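You operate a simulated robot arm through the tools that you are given. There is no shell and no other tool.

You run a simulated two-armed robot. Do the job below in one go: nothing can be reset, and whatever is moved stays where it is left.

JOB
Get the fennel jar from the bottom of the stack onto the board and restack the other two.
Fine: same spot, caraway on top of mustard. Set down upright: what you pick out.

Only the result counts: the job must be done as asked and must still hold three seconds after the hand-in. Knocking over, shifting, dropping, spilling or breaking anything else fails it.

ROBOT AND FRAMES
Two 6-joint arms with fingered hands on one trunk that stands fixed in place. Base frame: the origin is at the foot of the trunk, x ahead of it, y to its left, z up; the work surface is at about z = 0.9. Units: m, degrees, N and s.
The left shoulder is at [0.05, 0.17, 1.095], the right one opposite. With the tool pointing down near the work surface each hand reaches from about 0.52 to 0.78 m from the base axis, measured 20 degrees to its own side. Payload 3.5 kg a hand.
The TCP of each hand is the grasp point between the finger pads, 0.026 m short of the fingertips. In the tool frame z runs along the fingers and y along their closing line. The gripper opens to 0.132 m; its body begins 0.073 m behind the TCP. The gripper is a hand of 3 fingers: y runs from the thumb to the fingers, the wrist lies at [0, 0, -0.234] in the tool frame.
Orientation is told as [roll, pitch, yaw] about the base's x, y, z axes, in that order, counted from this pose: with the fingers straight down and closing along the base's y, the tool's x points along the base's -x, its y along +y and its z along -z.

CONTROLS
- The arms move only by the tool nudge_tool. It takes "left_increments", "right_increments" or both (then of equal length, played together; a hand with none holds still); each is a list of rows, each a list of 2 entries, a list of its own where there are three numbers: the shift along the base's x, y, z in m, then the turn, a rotation vector about the base's x, y, z in degrees. In form: [[[dx, dy, dz], [wx, wy, wz]], ...]. A call has 1 to 20 rows; each row is the pose to reach, as a shift and turn from the pose commanded when the call began. Rows are played at 5 a second. More than 0.05 m and 8.6 degrees between two rows, and nothing of the call is played. A pose out of reach is approached as far as the arm can. The call stops where the force on the tool passes 40 N (or 10 N more than at its start, if that is more) or the arm is blocked; 0.2 s more then pass. In this call time passes only in rows, and 0.2 s behind the last. The reply holds the time, the measured pose of the TCP, the force on the tool along the base axes, the opening and the grip force, in the units named above and with some noise, with the torque about the TCP (base axes, N m) and any sound that the robot's microphone picked up.
- Cameras (640 x 400 px; columns grow to the right, rows downward): "scene" is now at [0.0363, -0.0122, 1.6846]; the picture's right is [-0.17, -0.98, 0.00], its down [-0.75, 0.13, -0.64] and it looks along [0.63, -0.11, -0.76] (base axes); focal length 316 px, centre (320, 200). "left" rides on the left gripper at [-0.062, 0.003, -0.092] in its tool frame; the picture's right is [-0.05, -1.00, 0.00], its down [0.83, -0.04, -0.56] and it looks along [0.55, -0.03, 0.83] (tool axes); focal length 230 px, centre (320, 200). "right" rides on the right gripper at [0.061, 0.003, -0.092] in its tool frame; the picture's right is [-0.05, 1.00, 0.00], its down [-0.83, -0.04, -0.55] and it looks along [-0.55, -0.03, 0.83] (tool axes); focal length 230 px, centre (320, 200). There is no depth. A picture from a camera that has moved, and an enlarged one, comes with that camera's place and axes in the base frame and with its lens.
- camera(camera): a new picture of that camera. No time passes.
- raise_lower(by): slides the trunk up (or, below 0, down) by that many m; the arms and the scene camera ride with it, the base frame stays. It gives what a move gives, with no picture.
- curl_fingers(finger1, finger2, thumb_bend, hand): sets how far each is bent, from 0 (flat) to 1 (curled in); at 0.3 the hand is open as for a grip, at 0.7 the pads meet at the TCP. One left out holds its place. A second passes; each finger stops where it meets its share of the squeeze, and holds until it gets a number again. It is the only way to open and close the hand. It gives what a move gives, with no picture; readings hold the bend of each and the force on the fingers (four entries, about 0 where the hand has none), thumb and palm.
- turn_head(pan, tilt): turns the head with the scene camera to pan (to the left, within 86 degrees either way) and tilt (down, from -29 to 69), counted from straight ahead of the robot. It gives what a move gives.
- inspect(camera, box): a new picture of the part [left, top, right, bottom] of that camera's present view, enlarged. No time passes.
- close_job(): hands the job in; it is judged then, once.

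Nothing tells you positions but the pictures and the camera data. Unless the task says otherwise, let go and move clear before handing in.

The tools are called after ">>>" by a JSON object that holds its "name" and its "arguments". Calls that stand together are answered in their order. nudge_tool: Moves the arms, as the interface text tells. Its arguments: {"type":"object","properties":{"left_increments":{"type":"array"},"right_increments":{"type":"array"}},"required":[]} The other tools are called the same way: raise_lower (by) moves the trunk up or down; curl_fingers (finger1, finger2, thumb_bend, hand) moves the fingers one by one; turn_head (pan, tilt) turns the head that bears the scene camera; camera (camera) takes a picture; inspect (camera, box) takes an enlarged picture of a part of a camera's view; close_job () hands the job in.

At the start:

```text
t: 0.0
left_position: [0.615, 0.1795, 1.2116]
left_tool_rot: [0.1, 0.0, 0.1]
left_contact_force: [-0.2, 1.2, -0.4]
left_ft_torque: [0.0, -0.02, -0.01]
left_grip_width: 0.1319
left_finger_force: 0.0
left_shape: jaw
left_bend: [0.3, 0.3, 0.3]
left_finger forces: [0.0, 0.1, 0.1, 0.0, 0.1, 0.0]
right_position: [0.5172, -0.2236, 1.2115]
right_tool_rot: [0.0, -0.1, -0.1]
right_contact_force: [0.1, 0.0, 0.1]
right_ft_torque: [0.0, 0.01, 0.01]
right_grip_width: 0.132
right_finger_force: 0.2
right_shape: jaw
right_bend: [0.3, 0.3, 0.3]
right_finger forces: [0.0, 0.1, 0.0, 0.0, 0.1, 0.0]
trunk travel left (down, up): [-0.71, 0.0]
head pan, tilt (commanded): [-10.0, 49.9]
```

scene: 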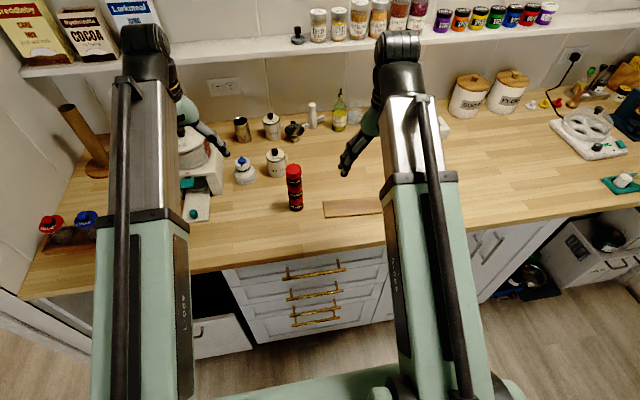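
right: 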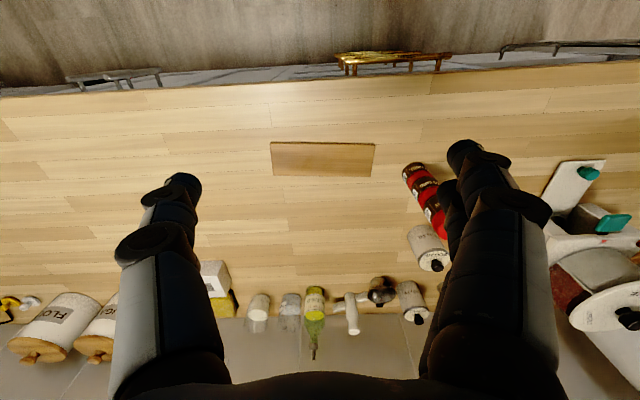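
left: 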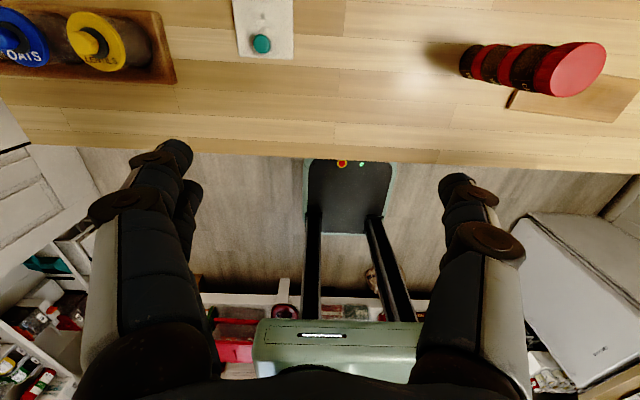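

I see a stack of three red-lidded jars in the middle of the worktop, with a thin wooden board to its right (robot's right). I'll look closer before planning.

>>> {"name": "inspect", "arguments": {"camera": "scene", "box": [220, 130, 400, 242]}}

>>> {"name": "inspect", "arguments": {"camera": "right", "box": [260, 120, 480, 258]}}

>>> {"name": "inspect", "arguments": {"camera": "left", "box": [420, 20, 640, 158]}}

```text
3.56 times, centred on (310, 186) of scene
camera zoom: at [0.0363, -0.0122, 1.6846], right [-0.17, -0.98, 0.0], down [-0.75, 0.13, -0.64], along [0.63, -0.11, -0.76], focal length 1125 px, centre (356, 250)
```

zoom: 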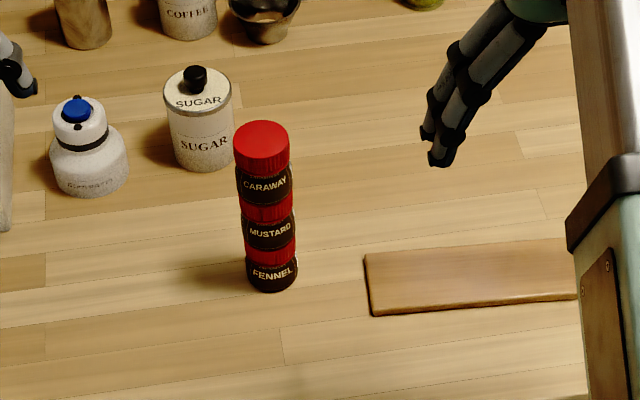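

```text
2.90 times, centred on (370, 189) of right
camera zoom: at [0.4551, -0.2195, 1.3032], right [0.05, 1.0, 0.0], down [0.83, -0.04, 0.56], along [0.56, -0.03, -0.83], focal length 667 px, centre (175, 232)
```

zoom: 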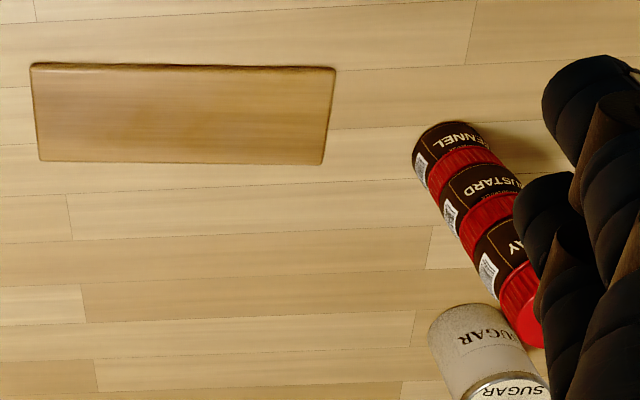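

```text
2.90 times, centred on (530, 89) of left
camera zoom: at [0.6769, 0.1827, 1.3035], right [0.05, -1.0, 0.0], down [-0.83, -0.04, 0.56], along [-0.55, -0.03, -0.83], focal length 667 px, centre (-289, 522)
```

zoom: 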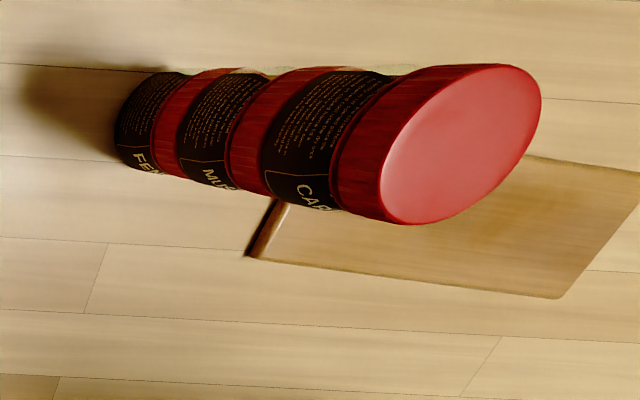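

The stack (caraway on top, mustard, fennel at the bottom) seems to be at about (0.67, -0.05), 0.167 m tall, with jars about 0.045 m wide. The board is centred near (0.633, -0.225). I'll bring the right hand over at a safe height to measure the stack with its own camera.

>>> {"name": "nudge_tool", "arguments": {"right_increments": [[[0.02, 0.035, 0], [0, 0, 0]], [[0.04, 0.07, 0], [0, 0, 0]], [[0.06, 0.105, 0], [0, 0, 0]], [[0.08, 0.14, 0], [0, 0, 0]], [[0.083, 0.17, 0], [0, 0, 0]], [[0.083, 0.17, 0], [0, 0, 0]]]}}

>>> {"name": "inspect", "arguments": {"camera": "scene", "box": [260, 150, 330, 220]}}

>>> {"name": "camera", "arguments": {"camera": "right"}}

>>> {"name": "camera", "arguments": {"camera": "scene"}}

```text
t: 1.4
left_position: [0.6154, 0.1801, 1.2119]
left_tool_rot: [0.0, 0.0, 0.1]
left_contact_force: [0.2, -0.2, -0.1]
left_ft_torque: [-0.01, 0.02, -0.03]
left_grip_width: 0.1318
left_finger_force: 0.0
left_shape: jaw
left_bend: [0.3, 0.3, 0.3]
left_finger forces: [0.0, 0.1, 0.1, 0.0, 0.1, 0.1]
right_position: [0.6003, -0.0544, 1.213]
right_tool_rot: [0.0, 0.0, 0.0]
right_contact_force: [0.1, -0.3, -0.7]
right_ft_torque: [0.01, -0.01, 0.0]
right_grip_width: 0.1321
right_finger_force: 0.1
right_shape: jaw
right_bend: [0.3, 0.3, 0.3]
right_finger forces: [0.0, 0.0, 0.0, 0.0, 0.1, 0.0]
trunk travel left (down, up): [-0.71, 0.0]
head pan, tilt (commanded): [-10.0, 49.9]
```

```text
5.71 times, centred on (295, 185) of scene
camera zoom: at [0.0363, -0.0125, 1.6846], right [-0.17, -0.98, 0.0], down [-0.75, 0.13, -0.64], along [0.63, -0.11, -0.76], focal length 1809 px, centre (463, 286)
```

zoom: 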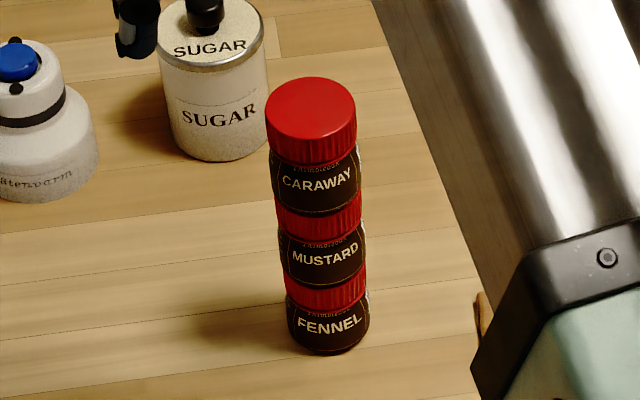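

```text
taken
camera right: at [0.5377, -0.0492, 1.3042], right [0.05, 1.0, 0.0], down [0.83, -0.04, 0.56], along [0.56, -0.03, -0.83], focal length 230 px, centre (320, 200)
```

right: 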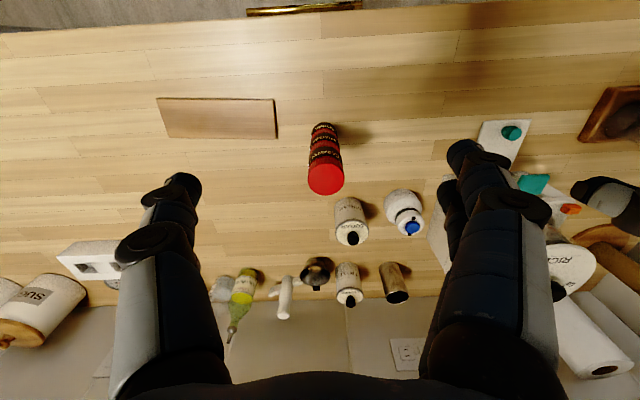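

```text
taken
camera scene: at [0.0363, -0.0125, 1.6846], right [-0.17, -0.98, 0.0], down [-0.75, 0.13, -0.64], along [0.63, -0.11, -0.76], focal length 316 px, centre (320, 200)
```

scene: 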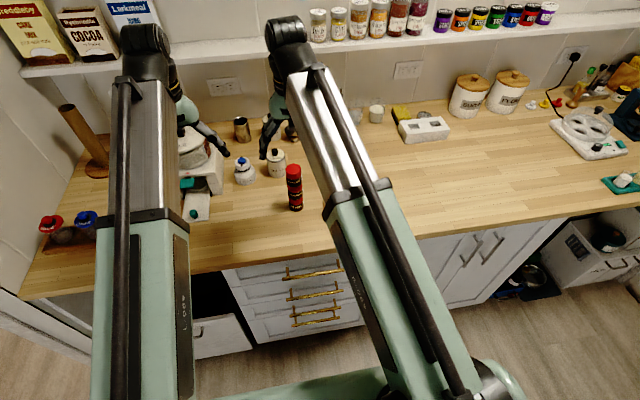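

>>> {"name": "inspect", "arguments": {"camera": "right", "box": [270, 100, 390, 210]}}

>>> {"name": "inspect", "arguments": {"camera": "right", "box": [140, 70, 380, 220]}}

```text
3.64 times, centred on (330, 155) of right
camera zoom: at [0.5377, -0.0492, 1.3042], right [0.05, 1.0, 0.0], down [0.83, -0.04, 0.56], along [0.56, -0.03, -0.83], focal length 837 px, centre (284, 364)
```

zoom: 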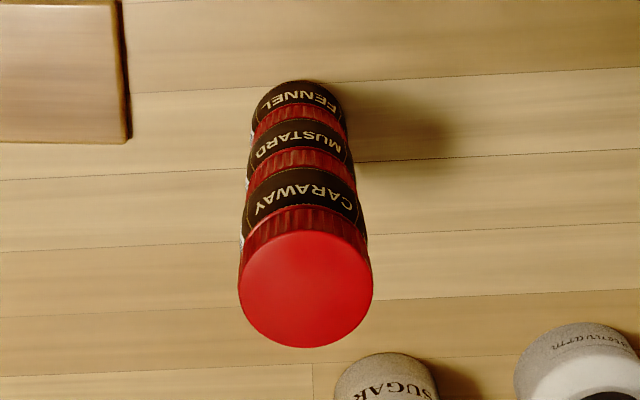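

```text
2.67 times, centred on (260, 145) of right
camera zoom: at [0.5377, -0.0492, 1.3042], right [0.05, 1.0, 0.0], down [0.83, -0.04, 0.56], along [0.56, -0.03, -0.83], focal length 614 px, centre (480, 347)
```

zoom: 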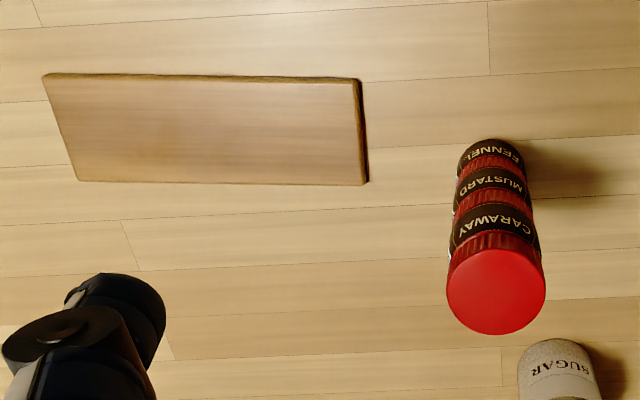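

The stack axis measures at about (0.669, -0.048) and its top at about z = 1.066, so each jar is about 0.055 m tall. I'll move over the stack axis, stay above the lid, and check the alignment.

>>> {"name": "nudge_tool", "arguments": {"right_increments": [[[0.035, 0.003, 0], [0, 0, 0]], [[0.069, 0.006, 0], [0, 0, 0]], [[0.069, 0.006, -0.04], [0, 0, 0]], [[0.069, 0.006, -0.075], [0, 0, 0]], [[0.069, 0.006, -0.08], [0, 0, 0]], [[0.069, 0.006, -0.08], [0, 0, 0]]]}}

>>> {"name": "camera", "arguments": {"camera": "right"}}

>>> {"name": "inspect", "arguments": {"camera": "scene", "box": [240, 110, 370, 220]}}

```text
t: 2.8
left_position: [0.616, 0.1797, 1.2111]
left_tool_rot: [0.0, -0.1, 0.0]
left_contact_force: [0.9, 0.6, 0.6]
left_ft_torque: [0.01, 0.0, -0.01]
left_grip_width: 0.1318
left_finger_force: 0.1
left_shape: jaw
left_bend: [0.3, 0.3, 0.3]
left_finger forces: [0.1, 0.0, 0.1, 0.0, 0.1, 0.0]
right_position: [0.6709, -0.0467, 1.1315]
right_tool_rot: [0.0, -0.1, 0.0]
right_contact_force: [-0.2, -0.1, 0.6]
right_ft_torque: [-0.04, 0.0, -0.04]
right_grip_width: 0.1318
right_finger_force: 0.1
right_shape: jaw
right_bend: [0.3, 0.3, 0.3]
right_finger forces: [0.1, 0.0, 0.0, 0.0, 0.0, 0.0]
trunk travel left (down, up): [-0.71, 0.0]
head pan, tilt (commanded): [-10.0, 49.9]
```

```text
taken
camera right: at [0.6075, -0.0429, 1.2232], right [0.05, 1.0, 0.0], down [0.83, -0.04, 0.56], along [0.56, -0.03, -0.83], focal length 230 px, centre (320, 200)
```

right: 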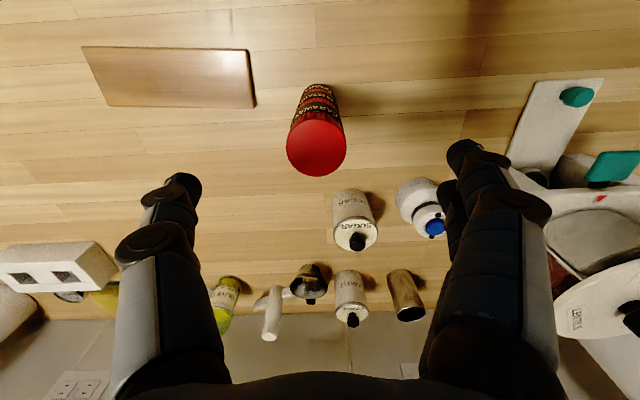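

```text
3.64 times, centred on (305, 165) of scene
camera zoom: at [0.0364, -0.0121, 1.6846], right [-0.17, -0.98, 0.0], down [-0.75, 0.13, -0.64], along [0.63, -0.11, -0.76], focal length 1151 px, centre (374, 327)
```

zoom: 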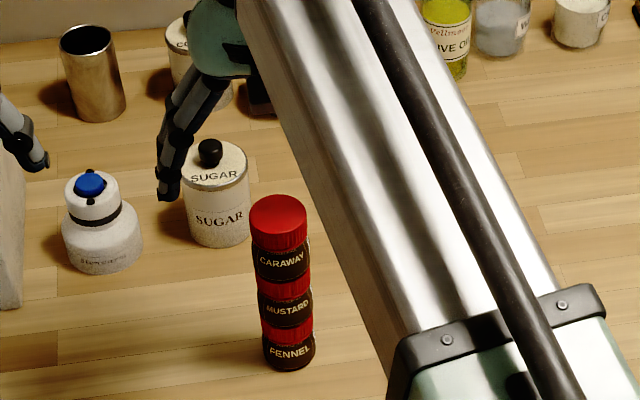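

>>> {"name": "inspect", "arguments": {"camera": "right", "box": [260, 70, 380, 190]}}

```text
3.33 times, centred on (320, 130) of right
camera zoom: at [0.6075, -0.0429, 1.2232], right [0.05, 1.0, 0.0], down [0.83, -0.04, 0.56], along [0.56, -0.03, -0.83], focal length 767 px, centre (320, 433)
```

zoom: 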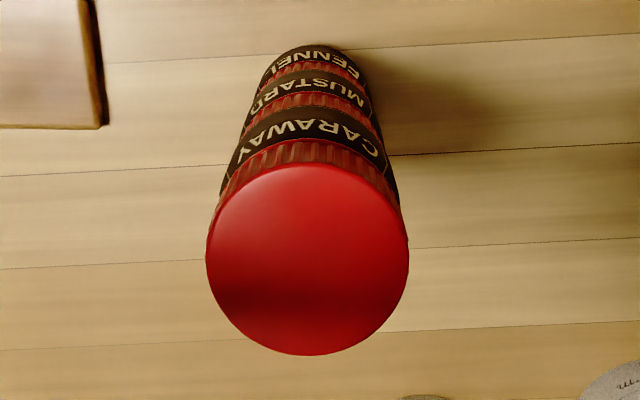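

The lid centre sits about 1 mm nearer and 3 mm to the right of the grasp axis. I'll correct that, then lower the open hand around the caraway jar only, keeping the fingertips just above the mustard lid.

>>> {"name": "nudge_tool", "arguments": {"right_increments": [[[-0.001, -0.0027, 0], [0, 0, 0]], [[-0.001, -0.0027, -0.03], [0, 0, 0]], [[-0.001, -0.0027, -0.06], [0, 0, 0]], [[-0.001, -0.0027, -0.08], [0, 0, 0]], [[-0.001, -0.0027, -0.089], [0, 0, 0]], [[-0.001, -0.0027, -0.089], [0, 0, 0]]]}}

>>> {"name": "camera", "arguments": {"camera": "right"}}

>>> {"name": "inspect", "arguments": {"camera": "scene", "box": [240, 110, 370, 220]}}

>>> {"name": "camera", "arguments": {"camera": "left"}}

```text
t: 4.2
left_position: [0.6155, 0.1791, 1.2118]
left_tool_rot: [0.0, -0.1, 0.1]
left_contact_force: [-0.1, -0.7, 0.1]
left_ft_torque: [0.03, 0.01, 0.01]
left_grip_width: 0.1318
left_finger_force: 0.1
left_shape: jaw
left_bend: [0.3, 0.3, 0.3]
left_finger forces: [0.1, 0.0, 0.0, 0.0, 0.0, 0.1]
right_position: [0.668, -0.0496, 1.0425]
right_tool_rot: [-0.1, 0.0, 0.1]
right_contact_force: [0.4, -0.6, 1.1]
right_ft_torque: [0.0, 0.03, 0.06]
right_grip_width: 0.1319
right_finger_force: 0.2
right_shape: jaw
right_bend: [0.3, 0.3, 0.3]
right_finger forces: [0.0, 0.1, 0.0, 0.0, 0.1, 0.0]
trunk travel left (down, up): [-0.71, 0.0]
head pan, tilt (commanded): [-10.0, 49.9]
```

```text
taken
camera right: at [0.6062, -0.0461, 1.1336], right [0.05, 1.0, 0.0], down [0.83, -0.04, 0.56], along [0.56, -0.03, -0.83], focal length 230 px, centre (320, 200)
```

right: 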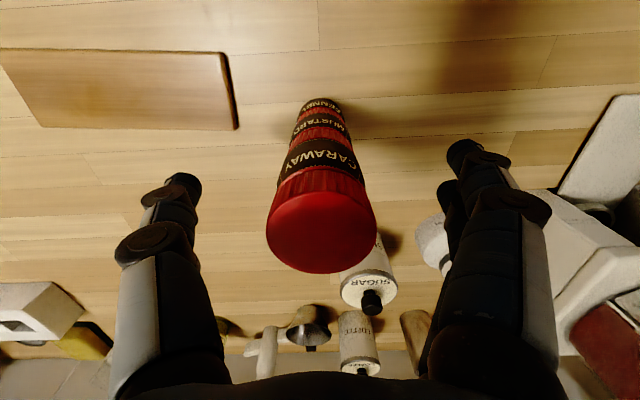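

```text
3.64 times, centred on (305, 165) of scene
camera zoom: at [0.0363, -0.0121, 1.6846], right [-0.17, -0.98, 0.0], down [-0.75, 0.13, -0.64], along [0.63, -0.11, -0.76], focal length 1151 px, centre (374, 327)
```

zoom: 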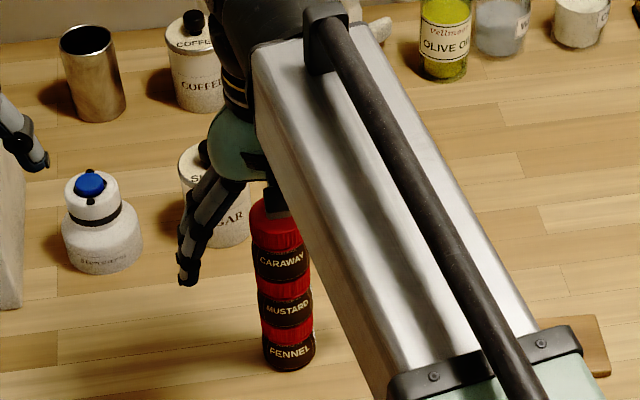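

```text
taken
camera left: at [0.6769, 0.1827, 1.3034], right [0.05, -1.0, 0.0], down [-0.83, -0.04, 0.56], along [-0.55, -0.03, -0.83], focal length 230 px, centre (320, 200)
```

left: 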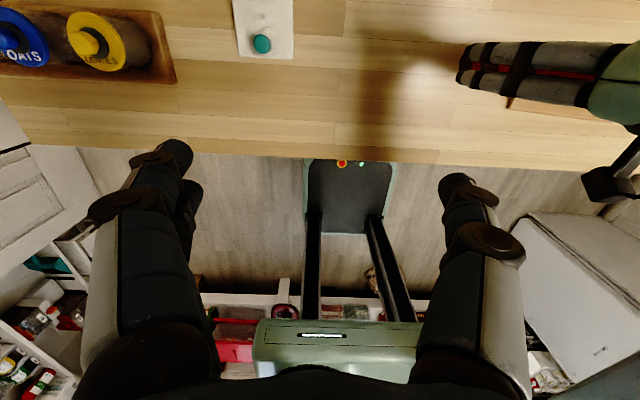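

The jar is centred between thumb and fingers to within about 1 mm. I'll close partway first to check the clearance on both sides.

>>> {"name": "curl_fingers", "arguments": {"hand": "right", "finger1": 0.48, "finger2": 0.48, "thumb_bend": 0.48}}

>>> {"name": "camera", "arguments": {"camera": "right"}}

>>> {"name": "inspect", "arguments": {"camera": "scene", "box": [240, 110, 370, 220]}}

```text
t: 5.2
left_position: [0.6156, 0.1796, 1.2108]
left_tool_rot: [0.0, 0.0, 0.1]
left_contact_force: [-0.5, 0.7, 0.8]
left_ft_torque: [-0.03, -0.01, 0.02]
left_grip_width: 0.1318
left_finger_force: 0.0
left_shape: jaw
left_bend: [0.3, 0.3, 0.3]
left_finger forces: [0.0, 0.1, 0.0, 0.1, 0.1, 0.0]
right_position: [0.6687, -0.0496, 1.0421]
right_tool_rot: [0.0, 0.0, 0.0]
right_contact_force: [-1.3, -0.4, 0.3]
right_ft_torque: [0.01, -0.01, -0.01]
right_grip_width: 0.0751
right_finger_force: 0.0
right_shape: fingers
right_bend: [0.48, 0.48, 0.48]
right_finger forces: [0.0, 0.0, 0.0, 0.1, 0.0, 0.0]
trunk travel left (down, up): [-0.71, 0.0]
head pan, tilt (commanded): [-10.0, 49.9]
```

```text
taken
camera right: at [0.6061, -0.0461, 1.1339], right [0.05, 1.0, 0.0], down [0.83, -0.04, 0.56], along [0.56, -0.03, -0.83], focal length 230 px, centre (320, 200)
```

right: 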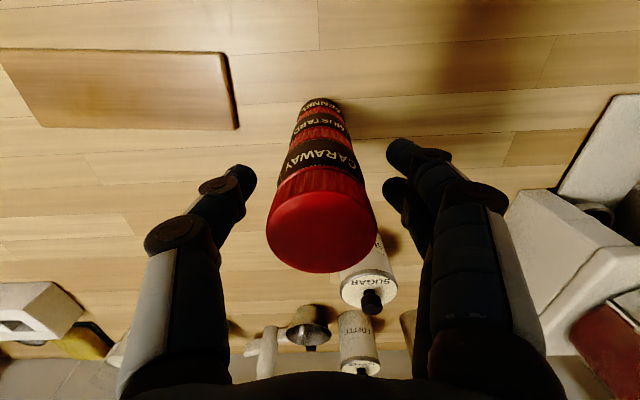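

```text
3.64 times, centred on (305, 165) of scene
camera zoom: at [0.0363, -0.0121, 1.6846], right [-0.17, -0.98, 0.0], down [-0.75, 0.13, -0.64], along [0.63, -0.11, -0.76], focal length 1151 px, centre (374, 327)
```

zoom: 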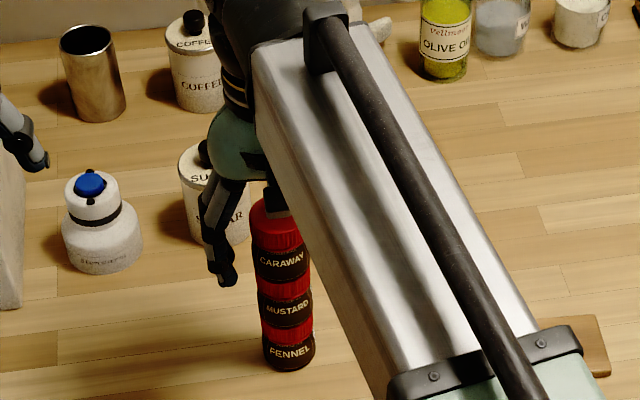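

>>> {"name": "curl_fingers", "arguments": {"hand": "right", "finger1": 0.56, "finger2": 0.56, "thumb_bend": 0.56}}

>>> {"name": "inspect", "arguments": {"camera": "right", "box": [200, 80, 460, 290]}}

```text
t: 6.2
left_position: [0.614, 0.179, 1.2109]
left_tool_rot: [0.1, 0.0, 0.1]
left_contact_force: [-0.7, 0.0, 0.0]
left_ft_torque: [-0.02, 0.01, 0.02]
left_grip_width: 0.1319
left_finger_force: 0.0
left_shape: jaw
left_bend: [0.3, 0.3, 0.3]
left_finger forces: [0.1, 0.1, 0.0, 0.1, 0.0, 0.0]
right_position: [0.6692, -0.05, 1.0426]
right_tool_rot: [0.0, 0.0, -0.1]
right_contact_force: [0.1, 0.5, -1.1]
right_ft_torque: [-0.01, 0.02, 0.02]
right_grip_width: 0.0484
right_finger_force: 0.1
right_shape: fingers
right_bend: [0.56, 0.56, 0.56]
right_finger forces: [0.1, 0.1, 0.1, 0.0, 0.1, 0.0]
trunk travel left (down, up): [-0.71, 0.0]
head pan, tilt (commanded): [-10.0, 49.9]
```

```text
1.90 times, centred on (330, 185) of right
camera zoom: at [0.6061, -0.0461, 1.1339], right [0.05, 1.0, 0.0], down [0.83, -0.04, 0.56], along [0.56, -0.03, -0.83], focal length 438 px, centre (301, 229)
```

zoom: 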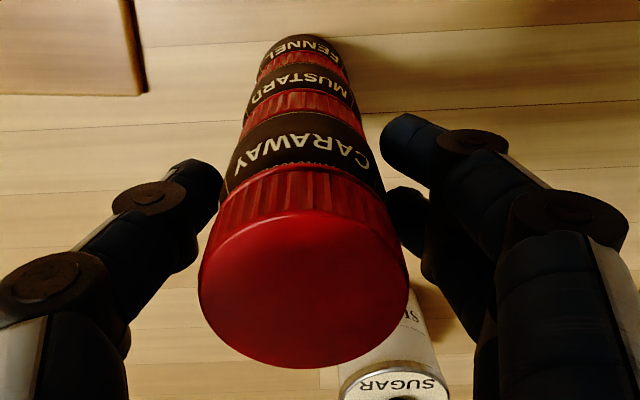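

Both sides have small, similar gaps. Closing to grip now.

>>> {"name": "curl_fingers", "arguments": {"hand": "right", "finger1": 0.68, "finger2": 0.68, "thumb_bend": 0.68}}

>>> {"name": "inspect", "arguments": {"camera": "right", "box": [200, 80, 460, 290]}}

>>> {"name": "inspect", "arguments": {"camera": "scene", "box": [240, 110, 370, 220]}}

```text
t: 7.2
left_position: [0.6158, 0.1786, 1.2107]
left_tool_rot: [0.1, 0.0, 0.1]
left_contact_force: [0.5, 0.4, -1.0]
left_ft_torque: [0.01, -0.01, -0.01]
left_grip_width: 0.1318
left_finger_force: 0.1
left_shape: jaw
left_bend: [0.3, 0.3, 0.3]
left_finger forces: [0.1, 0.0, 0.0, 0.0, 0.0, 0.0]
right_position: [0.6688, -0.0502, 1.0424]
right_tool_rot: [0.0, -0.2, 0.0]
right_contact_force: [-0.3, 1.2, 0.4]
right_ft_torque: [0.0, -0.01, 0.0]
right_grip_width: 0.0395
right_finger_force: 12.7
right_shape: fingers
right_bend: [0.6, 0.59, 0.62]
right_finger forces: [6.4, 6.9, 0.0, 0.0, 13.2, 0.0]
trunk travel left (down, up): [-0.71, 0.0]
head pan, tilt (commanded): [-10.0, 49.9]
```

```text
1.90 times, centred on (330, 185) of right
camera zoom: at [0.6062, -0.0461, 1.1339], right [0.05, 1.0, 0.0], down [0.83, -0.04, 0.56], along [0.56, -0.03, -0.83], focal length 438 px, centre (301, 229)
```

zoom: 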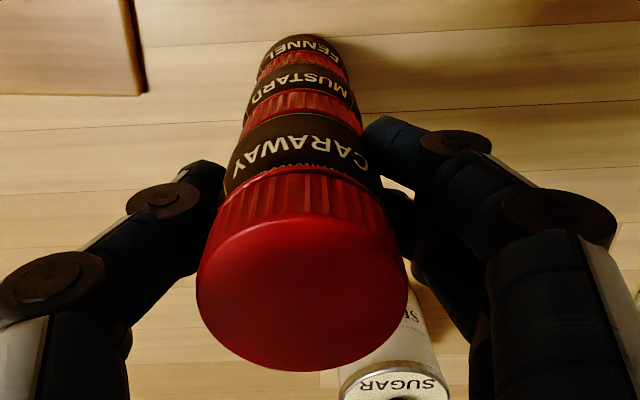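

```text
3.64 times, centred on (305, 165) of scene
camera zoom: at [0.0363, -0.0121, 1.6846], right [-0.17, -0.98, 0.0], down [-0.75, 0.13, -0.64], along [0.63, -0.11, -0.76], focal length 1151 px, centre (374, 327)
```

zoom: 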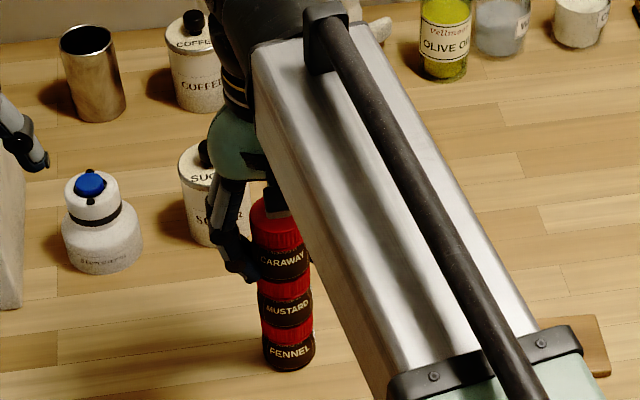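

Firm grip on caraway: about 13 N on the thumb and 6.5 N on each finger. Next I'll lift slowly and check that only caraway comes up.

>>> {"name": "nudge_tool", "arguments": {"right_increments": [[[0, 0, 0.004], [0, 0, 0]], [[0, 0, 0.01], [0, 0, 0]], [[0, 0, 0.02], [0, 0, 0]], [[0, 0, 0.035], [0, 0, 0]], [[0, 0, 0.05], [0, 0, 0]], [[0, 0, 0.06], [0, 0, 0]], [[0, 0, 0.06], [0, 0, 0]]]}}

>>> {"name": "camera", "arguments": {"camera": "right"}}

>>> {"name": "inspect", "arguments": {"camera": "scene", "box": [240, 110, 370, 220]}}

```text
t: 8.8
left_position: [0.6152, 0.1802, 1.2102]
left_tool_rot: [0.0, 0.0, 0.1]
left_contact_force: [1.5, 0.5, 0.0]
left_ft_torque: [0.01, 0.01, 0.04]
left_grip_width: 0.1321
left_finger_force: 0.0
left_shape: jaw
left_bend: [0.3, 0.3, 0.3]
left_finger forces: [0.0, 0.0, 0.0, 0.1, 0.0, 0.1]
right_position: [0.6687, -0.051, 1.103]
right_tool_rot: [0.0, -0.1, 0.0]
right_contact_force: [0.3, -0.3, -0.1]
right_ft_torque: [0.0, 0.03, 0.03]
right_grip_width: 0.0395
right_finger_force: 13.1
right_shape: fingers
right_bend: [0.6, 0.59, 0.62]
right_finger forces: [6.4, 6.9, 0.0, 0.0, 13.0, 0.0]
trunk travel left (down, up): [-0.71, 0.0]
head pan, tilt (commanded): [-10.0, 49.9]
```

```text
taken
camera right: at [0.6065, -0.0464, 1.194], right [0.05, 1.0, 0.0], down [0.83, -0.04, 0.56], along [0.56, -0.03, -0.83], focal length 230 px, centre (320, 200)
```

right: 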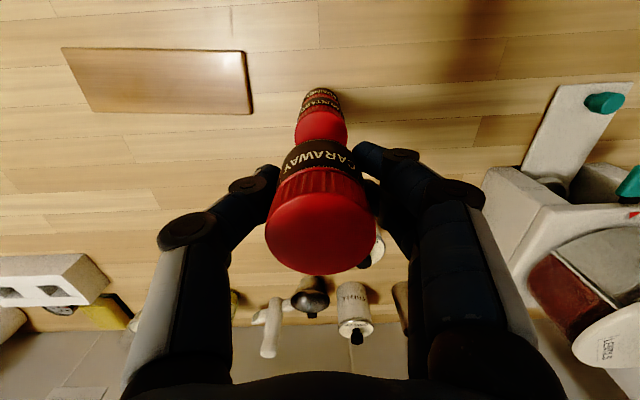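

```text
3.64 times, centred on (305, 165) of scene
camera zoom: at [0.0363, -0.0122, 1.6846], right [-0.17, -0.98, 0.0], down [-0.75, 0.13, -0.64], along [0.63, -0.11, -0.76], focal length 1151 px, centre (374, 327)
```

zoom: 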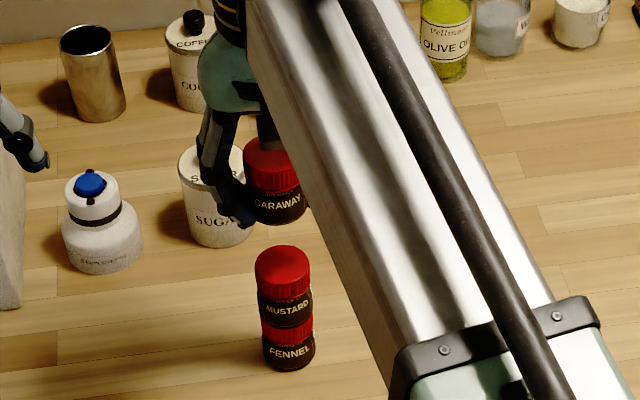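

Only caraway came up, and mustard and fennel are still standing. I'll take caraway to a clear spot in front of the stack, near (0.575, -0.02), and stop just above the surface.

>>> {"name": "nudge_tool", "arguments": {"right_increments": [[[-0.015, 0.005, 0], [0, 0, 0]], [[-0.04, 0.012, 0], [0, 0, 0]], [[-0.065, 0.02, 0], [0, 0, 0]], [[-0.085, 0.027, 0], [0, 0, 0]], [[-0.0935, 0.03, 0], [0, 0, 0]], [[-0.0935, 0.03, -0.02], [0, 0, 0]], [[-0.0935, 0.03, -0.05], [0, 0, 0]], [[-0.0935, 0.03, -0.08], [0, 0, 0]], [[-0.0935, 0.03, -0.11], [0, 0, 0]], [[-0.0935, 0.03, -0.135], [0, 0, 0]], [[-0.0935, 0.03, -0.15], [0, 0, 0]], [[-0.0935, 0.03, -0.157], [0, 0, 0]], [[-0.0935, 0.03, -0.157], [0, 0, 0]]]}}

>>> {"name": "camera", "arguments": {"camera": "right"}}

>>> {"name": "inspect", "arguments": {"camera": "scene", "box": [220, 110, 400, 260]}}

>>> {"name": "camera", "arguments": {"camera": "left"}}

```text
t: 11.6
left_position: [0.6145, 0.1795, 1.2108]
left_tool_rot: [0.0, 0.1, 0.1]
left_contact_force: [0.1, -0.5, 0.8]
left_ft_torque: [-0.01, -0.02, 0.0]
left_grip_width: 0.1319
left_finger_force: 0.0
left_shape: jaw
left_bend: [0.3, 0.3, 0.3]
left_finger forces: [0.0, 0.1, 0.0, 0.0, 0.1, 0.1]
right_position: [0.5755, -0.021, 0.9454]
right_tool_rot: [0.0, -0.1, 0.0]
right_contact_force: [0.1, -0.6, -0.7]
right_ft_torque: [0.0, 0.04, 0.01]
right_grip_width: 0.0396
right_finger_force: 13.7
right_shape: fingers
right_bend: [0.6, 0.59, 0.62]
right_finger forces: [6.7, 7.2, 0.0, 0.0, 13.0, 0.1]
trunk travel left (down, up): [-0.71, 0.0]
head pan, tilt (commanded): [-10.0, 49.9]
```

```text
taken
camera right: at [0.5128, -0.0164, 1.0368], right [0.05, 1.0, 0.0], down [0.83, -0.04, 0.56], along [0.56, -0.03, -0.83], focal length 230 px, centre (320, 200)
```

right: 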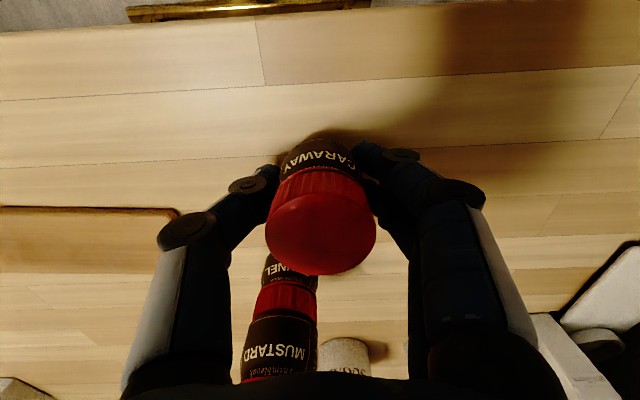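

```text
2.67 times, centred on (310, 185) of scene
camera zoom: at [0.0363, -0.0121, 1.6846], right [-0.17, -0.98, 0.0], down [-0.75, 0.13, -0.64], along [0.63, -0.11, -0.76], focal length 844 px, centre (347, 240)
```

zoom: 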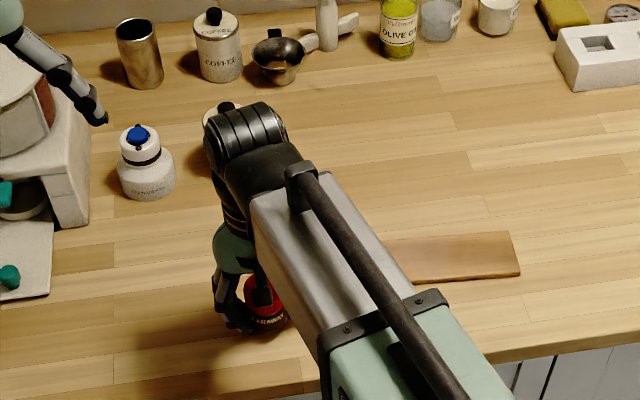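

```text
taken
camera left: at [0.6769, 0.1827, 1.3034], right [0.05, -1.0, 0.0], down [-0.83, -0.04, 0.56], along [-0.55, -0.03, -0.83], focal length 230 px, centre (320, 200)
```

left: 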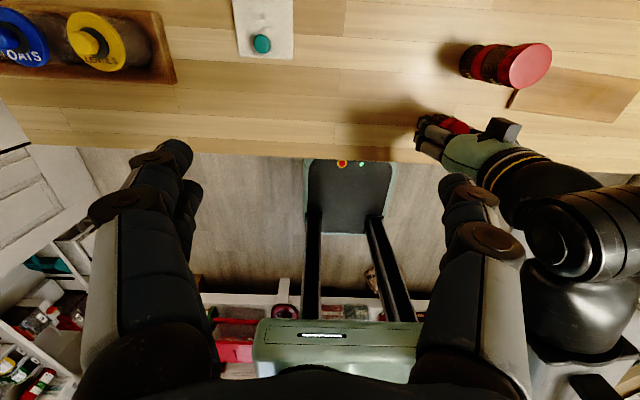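

Caraway is hovering about 1.4 cm above the worktop and the remaining two jars stand undisturbed behind it. I'll lower it in small steps until I feel contact.

>>> {"name": "nudge_tool", "arguments": {"right_increments": [[[0, 0, -0.004], [0, 0, 0]], [[0, 0, -0.008], [0, 0, 0]], [[0, 0, -0.01], [0, 0, 0]], [[0, 0, -0.01], [0, 0, 0]]]}}

>>> {"name": "inspect", "arguments": {"camera": "right", "box": [230, 100, 430, 280]}}

```text
t: 12.6
left_position: [0.6139, 0.1799, 1.2127]
left_tool_rot: [0.0, 0.0, 0.1]
left_contact_force: [0.3, 0.4, -0.3]
left_ft_torque: [0.0, -0.01, 0.0]
left_grip_width: 0.1321
left_finger_force: 0.0
left_shape: jaw
left_bend: [0.3, 0.3, 0.3]
left_finger forces: [0.0, 0.0, 0.0, 0.1, 0.1, 0.0]
right_position: [0.5746, -0.0207, 0.9358]
right_tool_rot: [0.1, -0.1, 0.0]
right_contact_force: [0.1, 0.0, 0.5]
right_ft_torque: [0.04, -0.02, -0.01]
right_grip_width: 0.0394
right_finger_force: 13.3
right_shape: fingers
right_bend: [0.6, 0.59, 0.62]
right_finger forces: [6.6, 7.1, 0.0, 0.1, 13.0, 0.0]
trunk travel left (down, up): [-0.71, 0.0]
head pan, tilt (commanded): [-10.0, 49.9]
```

```text
2.22 times, centred on (330, 190) of right
camera zoom: at [0.5125, -0.0161, 1.0271], right [0.05, 1.0, 0.0], down [0.83, -0.04, 0.56], along [0.56, -0.03, -0.83], focal length 511 px, centre (298, 222)
```

zoom: 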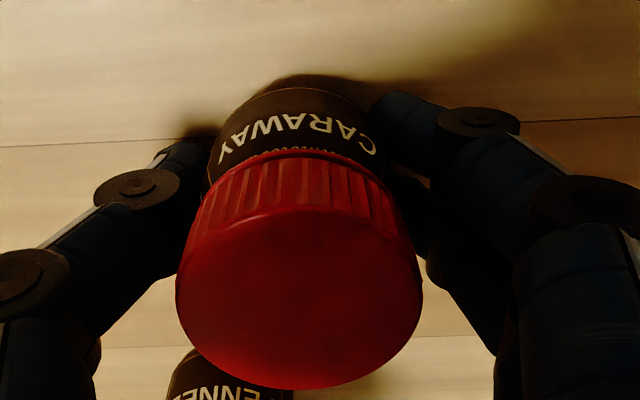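

>>> {"name": "nudge_tool", "arguments": {"right_increments": [[[0, 0, -0.001], [0, 0, 0]], [[0, 0, -0.002], [0, 0, 0]], [[0, 0, -0.003], [0, 0, 0]], [[0, 0, -0.003], [0, 0, 0]]]}}

```text
t: 13.6
left_position: [0.6153, 0.1791, 1.2104]
left_tool_rot: [0.1, 0.0, 0.1]
left_contact_force: [0.3, 0.3, -0.7]
left_ft_torque: [-0.01, 0.03, 0.01]
left_grip_width: 0.1321
left_finger_force: 0.0
left_shape: jaw
left_bend: [0.3, 0.3, 0.3]
left_finger forces: [0.0, 0.0, 0.0, 0.0, 0.0, 0.0]
right_position: [0.5758, -0.0212, 0.9317]
right_tool_rot: [0.0, -0.1, 0.0]
right_contact_force: [0.1, -0.4, 0.0]
right_ft_torque: [-0.04, 0.01, 0.01]
right_grip_width: 0.0395
right_finger_force: 13.3
right_shape: fingers
right_bend: [0.6, 0.59, 0.62]
right_finger forces: [6.6, 7.1, 0.1, 0.0, 13.0, 0.1]
trunk travel left (down, up): [-0.71, 0.0]
head pan, tilt (commanded): [-10.0, 49.9]
```

No contact yet at 0.932, so I'll continue down a millimetre at a time.

>>> {"name": "nudge_tool", "arguments": {"right_increments": [[[0, 0, -0.001], [0, 0, 0]], [[0, 0, -0.002], [0, 0, 0]], [[0, 0, -0.002], [0, 0, 0]]]}}

>>> {"name": "inspect", "arguments": {"camera": "right", "box": [230, 100, 430, 280]}}

```text
t: 14.4
left_position: [0.6153, 0.1796, 1.2121]
left_tool_rot: [-0.1, 0.0, 0.1]
left_contact_force: [-0.3, 0.1, 0.3]
left_ft_torque: [-0.05, 0.0, -0.03]
left_grip_width: 0.1319
left_finger_force: 0.0
left_shape: jaw
left_bend: [0.3, 0.3, 0.3]
left_finger forces: [0.1, 0.1, 0.0, 0.1, 0.0, 0.1]
right_position: [0.5745, -0.0195, 0.9312]
right_tool_rot: [0.0, -0.3, 0.0]
right_contact_force: [3.7, 1.9, 13.1]
right_ft_torque: [0.22, -0.14, -0.06]
right_grip_width: 0.0394
right_finger_force: 20.6
right_shape: fingers
right_bend: [0.61, 0.6, 0.62]
right_finger forces: [10.2, 14.2, 0.0, 0.1, 16.1, 0.1]
trunk travel left (down, up): [-0.71, 0.0]
head pan, tilt (commanded): [-10.0, 49.9]
```

```text
2.22 times, centred on (330, 190) of right
camera zoom: at [0.5123, -0.0161, 1.0229], right [0.05, 1.0, 0.0], down [0.83, -0.04, 0.56], along [0.56, -0.03, -0.83], focal length 511 px, centre (298, 222)
```

zoom: 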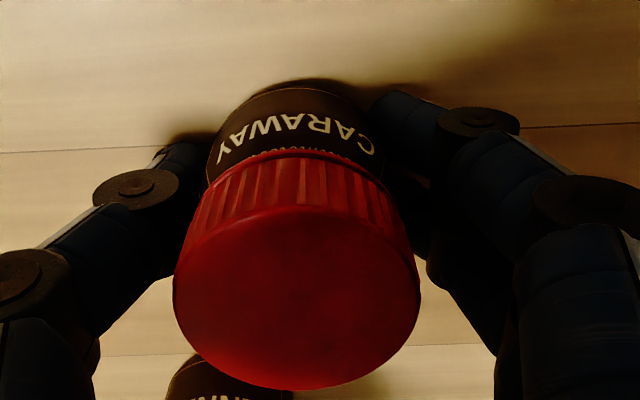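

Contact was felt at about z = 0.931, which makes the jar pitch about 0.0556 m. I'll relax the press by a millimetre and then release.

>>> {"name": "nudge_tool", "arguments": {"right_increments": [[[0, 0, 0.0008], [0, 0, 0]], [[0, 0, 0.0008], [0, 0, 0]]]}}

>>> {"name": "curl_fingers", "arguments": {"hand": "right", "finger1": 0.56, "finger2": 0.56, "thumb_bend": 0.56}}

>>> {"name": "curl_fingers", "arguments": {"hand": "right", "finger1": 0.45, "finger2": 0.45, "thumb_bend": 0.45}}

>>> {"name": "inspect", "arguments": {"camera": "right", "box": [180, 80, 460, 300]}}

```text
t: 15.0
left_position: [0.614, 0.1795, 1.2112]
left_tool_rot: [0.1, 0.0, 0.2]
left_contact_force: [-0.6, 0.8, 0.0]
left_ft_torque: [0.0, 0.01, 0.02]
left_grip_width: 0.1318
left_finger_force: 0.0
left_shape: jaw
left_bend: [0.3, 0.3, 0.3]
left_finger forces: [0.0, 0.0, 0.0, 0.0, 0.1, 0.0]
right_position: [0.574, -0.0207, 0.9318]
right_tool_rot: [0.0, 0.0, 0.0]
right_contact_force: [2.7, 1.4, 9.3]
right_ft_torque: [0.25, -0.11, -0.05]
right_grip_width: 0.0393
right_finger_force: 18.7
right_shape: fingers
right_bend: [0.61, 0.6, 0.62]
right_finger forces: [8.9, 13.6, 0.0, 0.1, 14.8, 0.1]
trunk travel left (down, up): [-0.71, 0.0]
head pan, tilt (commanded): [-10.0, 49.9]
```

```text
t: 16.0
left_position: [0.6145, 0.1806, 1.2122]
left_tool_rot: [0.0, -0.1, 0.2]
left_contact_force: [-1.0, -0.3, 1.0]
left_ft_torque: [-0.01, 0.0, 0.03]
left_grip_width: 0.132
left_finger_force: 0.1
left_shape: jaw
left_bend: [0.3, 0.3, 0.3]
left_finger forces: [0.0, 0.0, 0.1, 0.0, 0.1, 0.1]
right_position: [0.5738, -0.0204, 0.9327]
right_tool_rot: [0.0, -0.2, 0.1]
right_contact_force: [3.0, -1.1, 19.2]
right_ft_torque: [-0.33, -0.1, 0.11]
right_grip_width: 0.0435
right_finger_force: 10.2
right_shape: fingers
right_bend: [0.58, 0.57, 0.57]
right_finger forces: [3.0, 3.7, 0.1, 0.0, 13.7, 0.0]
trunk travel left (down, up): [-0.71, 0.0]
head pan, tilt (commanded): [-10.0, 49.9]
```

```text
t: 17.0
left_position: [0.6142, 0.1805, 1.2113]
left_tool_rot: [-0.1, -0.1, 0.0]
left_contact_force: [0.1, 0.5, -0.5]
left_ft_torque: [-0.01, 0.01, -0.01]
left_grip_width: 0.1319
left_finger_force: 0.1
left_shape: jaw
left_bend: [0.3, 0.3, 0.3]
left_finger forces: [0.0, 0.0, 0.0, 0.0, 0.0, 0.0]
right_position: [0.5734, -0.0196, 0.9314]
right_tool_rot: [0.0, -0.3, -0.1]
right_contact_force: [0.8, 9.7, 26.3]
right_ft_torque: [-0.71, 0.01, 0.0]
right_grip_width: 0.0704
right_finger_force: 13.5
right_shape: fingers
right_bend: [0.45, 0.45, 0.51]
right_finger forces: [0.1, 0.0, 0.1, 0.0, 26.4, 0.0]
trunk travel left (down, up): [-0.71, 0.0]
head pan, tilt (commanded): [-10.0, 49.9]
```

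```text
1.82 times, centred on (320, 190) of right
camera zoom: at [0.5112, -0.0153, 1.0241], right [0.05, 1.0, 0.0], down [0.83, -0.04, 0.56], along [0.56, -0.03, -0.83], focal length 418 px, centre (320, 218)
```

zoom: 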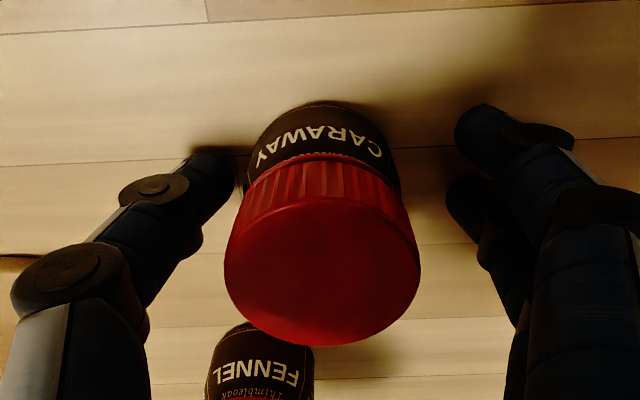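

Caraway stands free, but opening has pressed the thumb tip onto the worktop (26 N), because the tips reach lower as the hand opens. I'll raise the hand a little to free it, then straight up. Later grips will be several millimetres higher.

>>> {"name": "nudge_tool", "arguments": {"right_increments": [[[0, 0, 0.004], [0, 0, 0]], [[0, 0, 0.01], [0, 0, 0]], [[0, 0, 0.015], [0, 0, 0]], [[0, 0, 0.015], [0, 0, 0]]]}}

>>> {"name": "inspect", "arguments": {"camera": "right", "box": [180, 80, 460, 300]}}

```text
t: 18.0
left_position: [0.6159, 0.1784, 1.2113]
left_tool_rot: [-0.1, 0.1, 0.1]
left_contact_force: [0.1, -0.4, 0.5]
left_ft_torque: [0.0, 0.01, 0.03]
left_grip_width: 0.1319
left_finger_force: 0.0
left_shape: jaw
left_bend: [0.3, 0.3, 0.3]
left_finger forces: [0.0, 0.1, 0.1, 0.0, 0.1, 0.0]
right_position: [0.5752, -0.0205, 0.9467]
right_tool_rot: [-0.1, 0.0, 0.0]
right_contact_force: [-0.2, 0.0, 0.0]
right_ft_torque: [-0.05, -0.03, 0.0]
right_grip_width: 0.0846
right_finger_force: 0.1
right_shape: fingers
right_bend: [0.45, 0.45, 0.45]
right_finger forces: [0.0, 0.0, 0.0, 0.1, 0.0, 0.1]
trunk travel left (down, up): [-0.71, 0.0]
head pan, tilt (commanded): [-10.0, 49.9]
```

```text
1.82 times, centred on (320, 190) of right
camera zoom: at [0.5124, -0.0165, 1.0376], right [0.05, 1.0, 0.0], down [0.83, -0.04, 0.56], along [0.56, -0.03, -0.83], focal length 418 px, centre (320, 218)
```

zoom: 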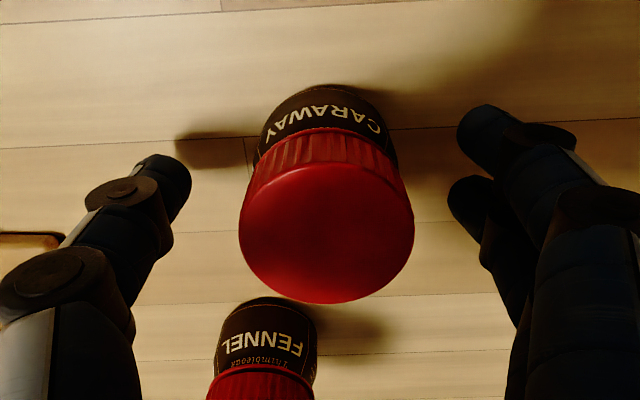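

Caraway is standing freely. Going up and back over the stack for mustard.

>>> {"name": "nudge_tool", "arguments": {"right_increments": [[[0, 0, 0.02], [0, 0, 0]], [[0, 0, 0.06], [0, 0, 0]], [[0, 0, 0.1], [0, 0, 0]], [[0, 0, 0.14], [0, 0, 0]], [[0.03, -0.01, 0.14], [0, 0, 0]], [[0.06, -0.02, 0.14], [0, 0, 0]], [[0.0925, -0.029, 0.14], [0, 0, 0]], [[0.0925, -0.029, 0.14], [0, 0, 0]]]}}

>>> {"name": "camera", "arguments": {"camera": "right"}}

>>> {"name": "inspect", "arguments": {"camera": "right", "box": [260, 70, 380, 190]}}

>>> {"name": "inspect", "arguments": {"camera": "scene", "box": [240, 130, 370, 240]}}

```text
t: 19.8
left_position: [0.6148, 0.1795, 1.2119]
left_tool_rot: [0.0, 0.0, 0.1]
left_contact_force: [-0.5, -0.1, 0.3]
left_ft_torque: [0.01, -0.05, 0.05]
left_grip_width: 0.132
left_finger_force: 0.1
left_shape: jaw
left_bend: [0.3, 0.3, 0.3]
left_finger forces: [0.1, 0.1, 0.0, 0.1, 0.0, 0.0]
right_position: [0.6688, -0.0487, 1.0869]
right_tool_rot: [0.0, -0.1, 0.1]
right_contact_force: [0.2, 0.8, 0.2]
right_ft_torque: [0.04, -0.04, -0.02]
right_grip_width: 0.0847
right_finger_force: 0.1
right_shape: fingers
right_bend: [0.45, 0.45, 0.45]
right_finger forces: [0.1, 0.0, 0.0, 0.0, 0.0, 0.0]
trunk travel left (down, up): [-0.71, 0.0]
head pan, tilt (commanded): [-10.0, 49.9]
```

```text
taken
camera right: at [0.6052, -0.045, 1.1784], right [0.05, 1.0, 0.0], down [0.83, -0.04, 0.56], along [0.56, -0.03, -0.83], focal length 230 px, centre (320, 200)
```

right: 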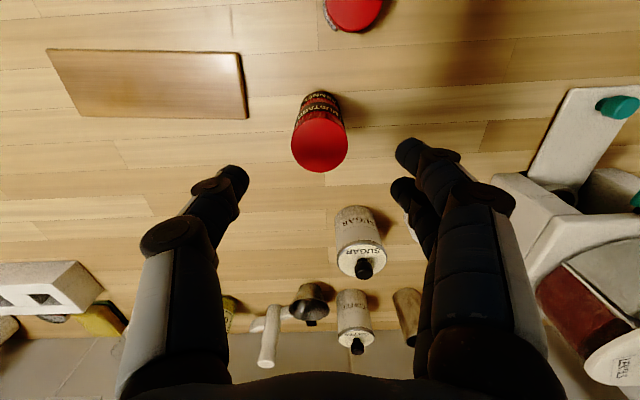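

```text
3.33 times, centred on (320, 130) of right
camera zoom: at [0.6052, -0.045, 1.1784], right [0.05, 1.0, 0.0], down [0.83, -0.04, 0.56], along [0.56, -0.03, -0.83], focal length 767 px, centre (320, 433)
```

zoom: 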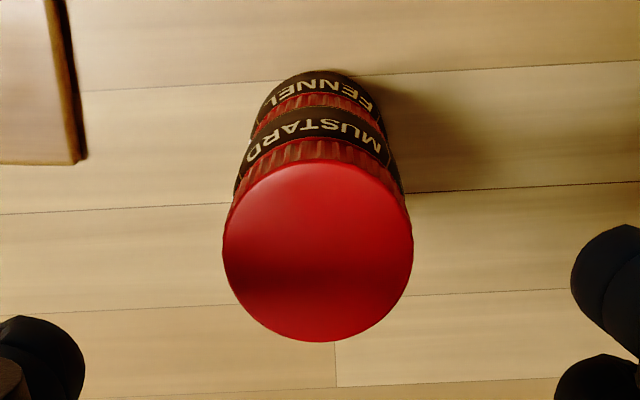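

```text
3.64 times, centred on (305, 185) of scene
camera zoom: at [0.0357, -0.0121, 1.6846], right [-0.17, -0.98, 0.0], down [-0.75, 0.13, -0.64], along [0.63, -0.11, -0.76], focal length 1151 px, centre (374, 254)
```

zoom: 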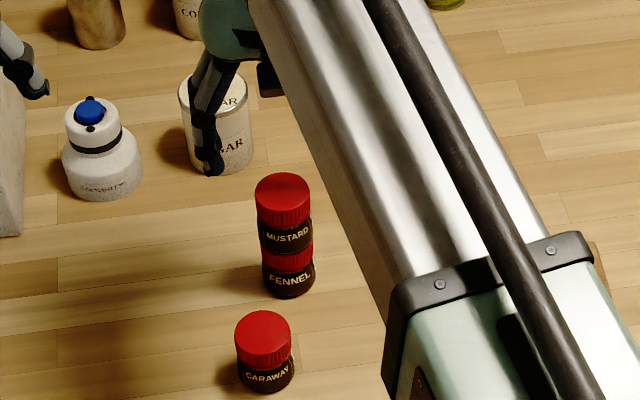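

Mustard is centred at about (0.667, -0.0486), within a millimetre of the hand axis. I'll lower the hand around it with the tips above the fennel lid and close in two steps.

>>> {"name": "nudge_tool", "arguments": {"right_increments": [[[0.0008, -0.0006, -0.01], [0, 0, 0]], [[0.0008, -0.0006, -0.04], [0, 0, 0]], [[0.0008, -0.0006, -0.07], [0, 0, 0]], [[0.0008, -0.0006, -0.0926], [0, 0, 0]], [[0.0008, -0.0006, -0.0926], [0, 0, 0]]]}}

>>> {"name": "curl_fingers", "arguments": {"hand": "right", "finger1": 0.56, "finger2": 0.56, "thumb_bend": 0.56}}

>>> {"name": "inspect", "arguments": {"camera": "right", "box": [200, 80, 460, 290]}}

```text
t: 21.0
left_position: [0.6152, 0.1794, 1.211]
left_tool_rot: [0.0, 0.0, 0.1]
left_contact_force: [0.0, -0.5, -0.2]
left_ft_torque: [0.01, -0.01, 0.01]
left_grip_width: 0.1317
left_finger_force: 0.1
left_shape: jaw
left_bend: [0.3, 0.3, 0.3]
left_finger forces: [0.1, 0.0, 0.0, 0.1, 0.0, 0.0]
right_position: [0.6684, -0.0492, 0.993]
right_tool_rot: [0.1, -0.1, 0.0]
right_contact_force: [-0.2, -0.1, -0.2]
right_ft_torque: [0.0, 0.01, -0.02]
right_grip_width: 0.0846
right_finger_force: 0.1
right_shape: fingers
right_bend: [0.45, 0.45, 0.45]
right_finger forces: [0.0, 0.0, 0.1, 0.0, 0.0, 0.0]
trunk travel left (down, up): [-0.71, 0.0]
head pan, tilt (commanded): [-10.0, 49.9]
```

```text
t: 22.0
left_position: [0.6153, 0.1804, 1.2104]
left_tool_rot: [0.0, -0.1, 0.0]
left_contact_force: [0.5, -0.3, 0.4]
left_ft_torque: [0.01, -0.01, 0.01]
left_grip_width: 0.1319
left_finger_force: 0.1
left_shape: jaw
left_bend: [0.3, 0.3, 0.3]
left_finger forces: [0.1, 0.1, 0.0, 0.0, 0.1, 0.1]
right_position: [0.6687, -0.0498, 0.9936]
right_tool_rot: [0.0, -0.1, 0.0]
right_contact_force: [-0.2, 1.1, 0.1]
right_ft_torque: [0.01, 0.02, -0.02]
right_grip_width: 0.0485
right_finger_force: 0.1
right_shape: fingers
right_bend: [0.56, 0.56, 0.56]
right_finger forces: [0.0, 0.0, 0.1, 0.1, 0.0, 0.0]
trunk travel left (down, up): [-0.71, 0.0]
head pan, tilt (commanded): [-10.0, 49.9]
```

```text
1.90 times, centred on (330, 185) of right
camera zoom: at [0.6063, -0.0462, 1.0857], right [0.05, 1.0, 0.0], down [0.83, -0.04, 0.56], along [0.56, -0.03, -0.83], focal length 438 px, centre (301, 229)
```

zoom: 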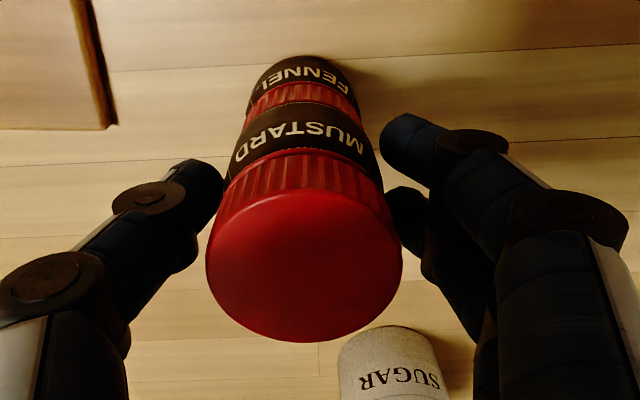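

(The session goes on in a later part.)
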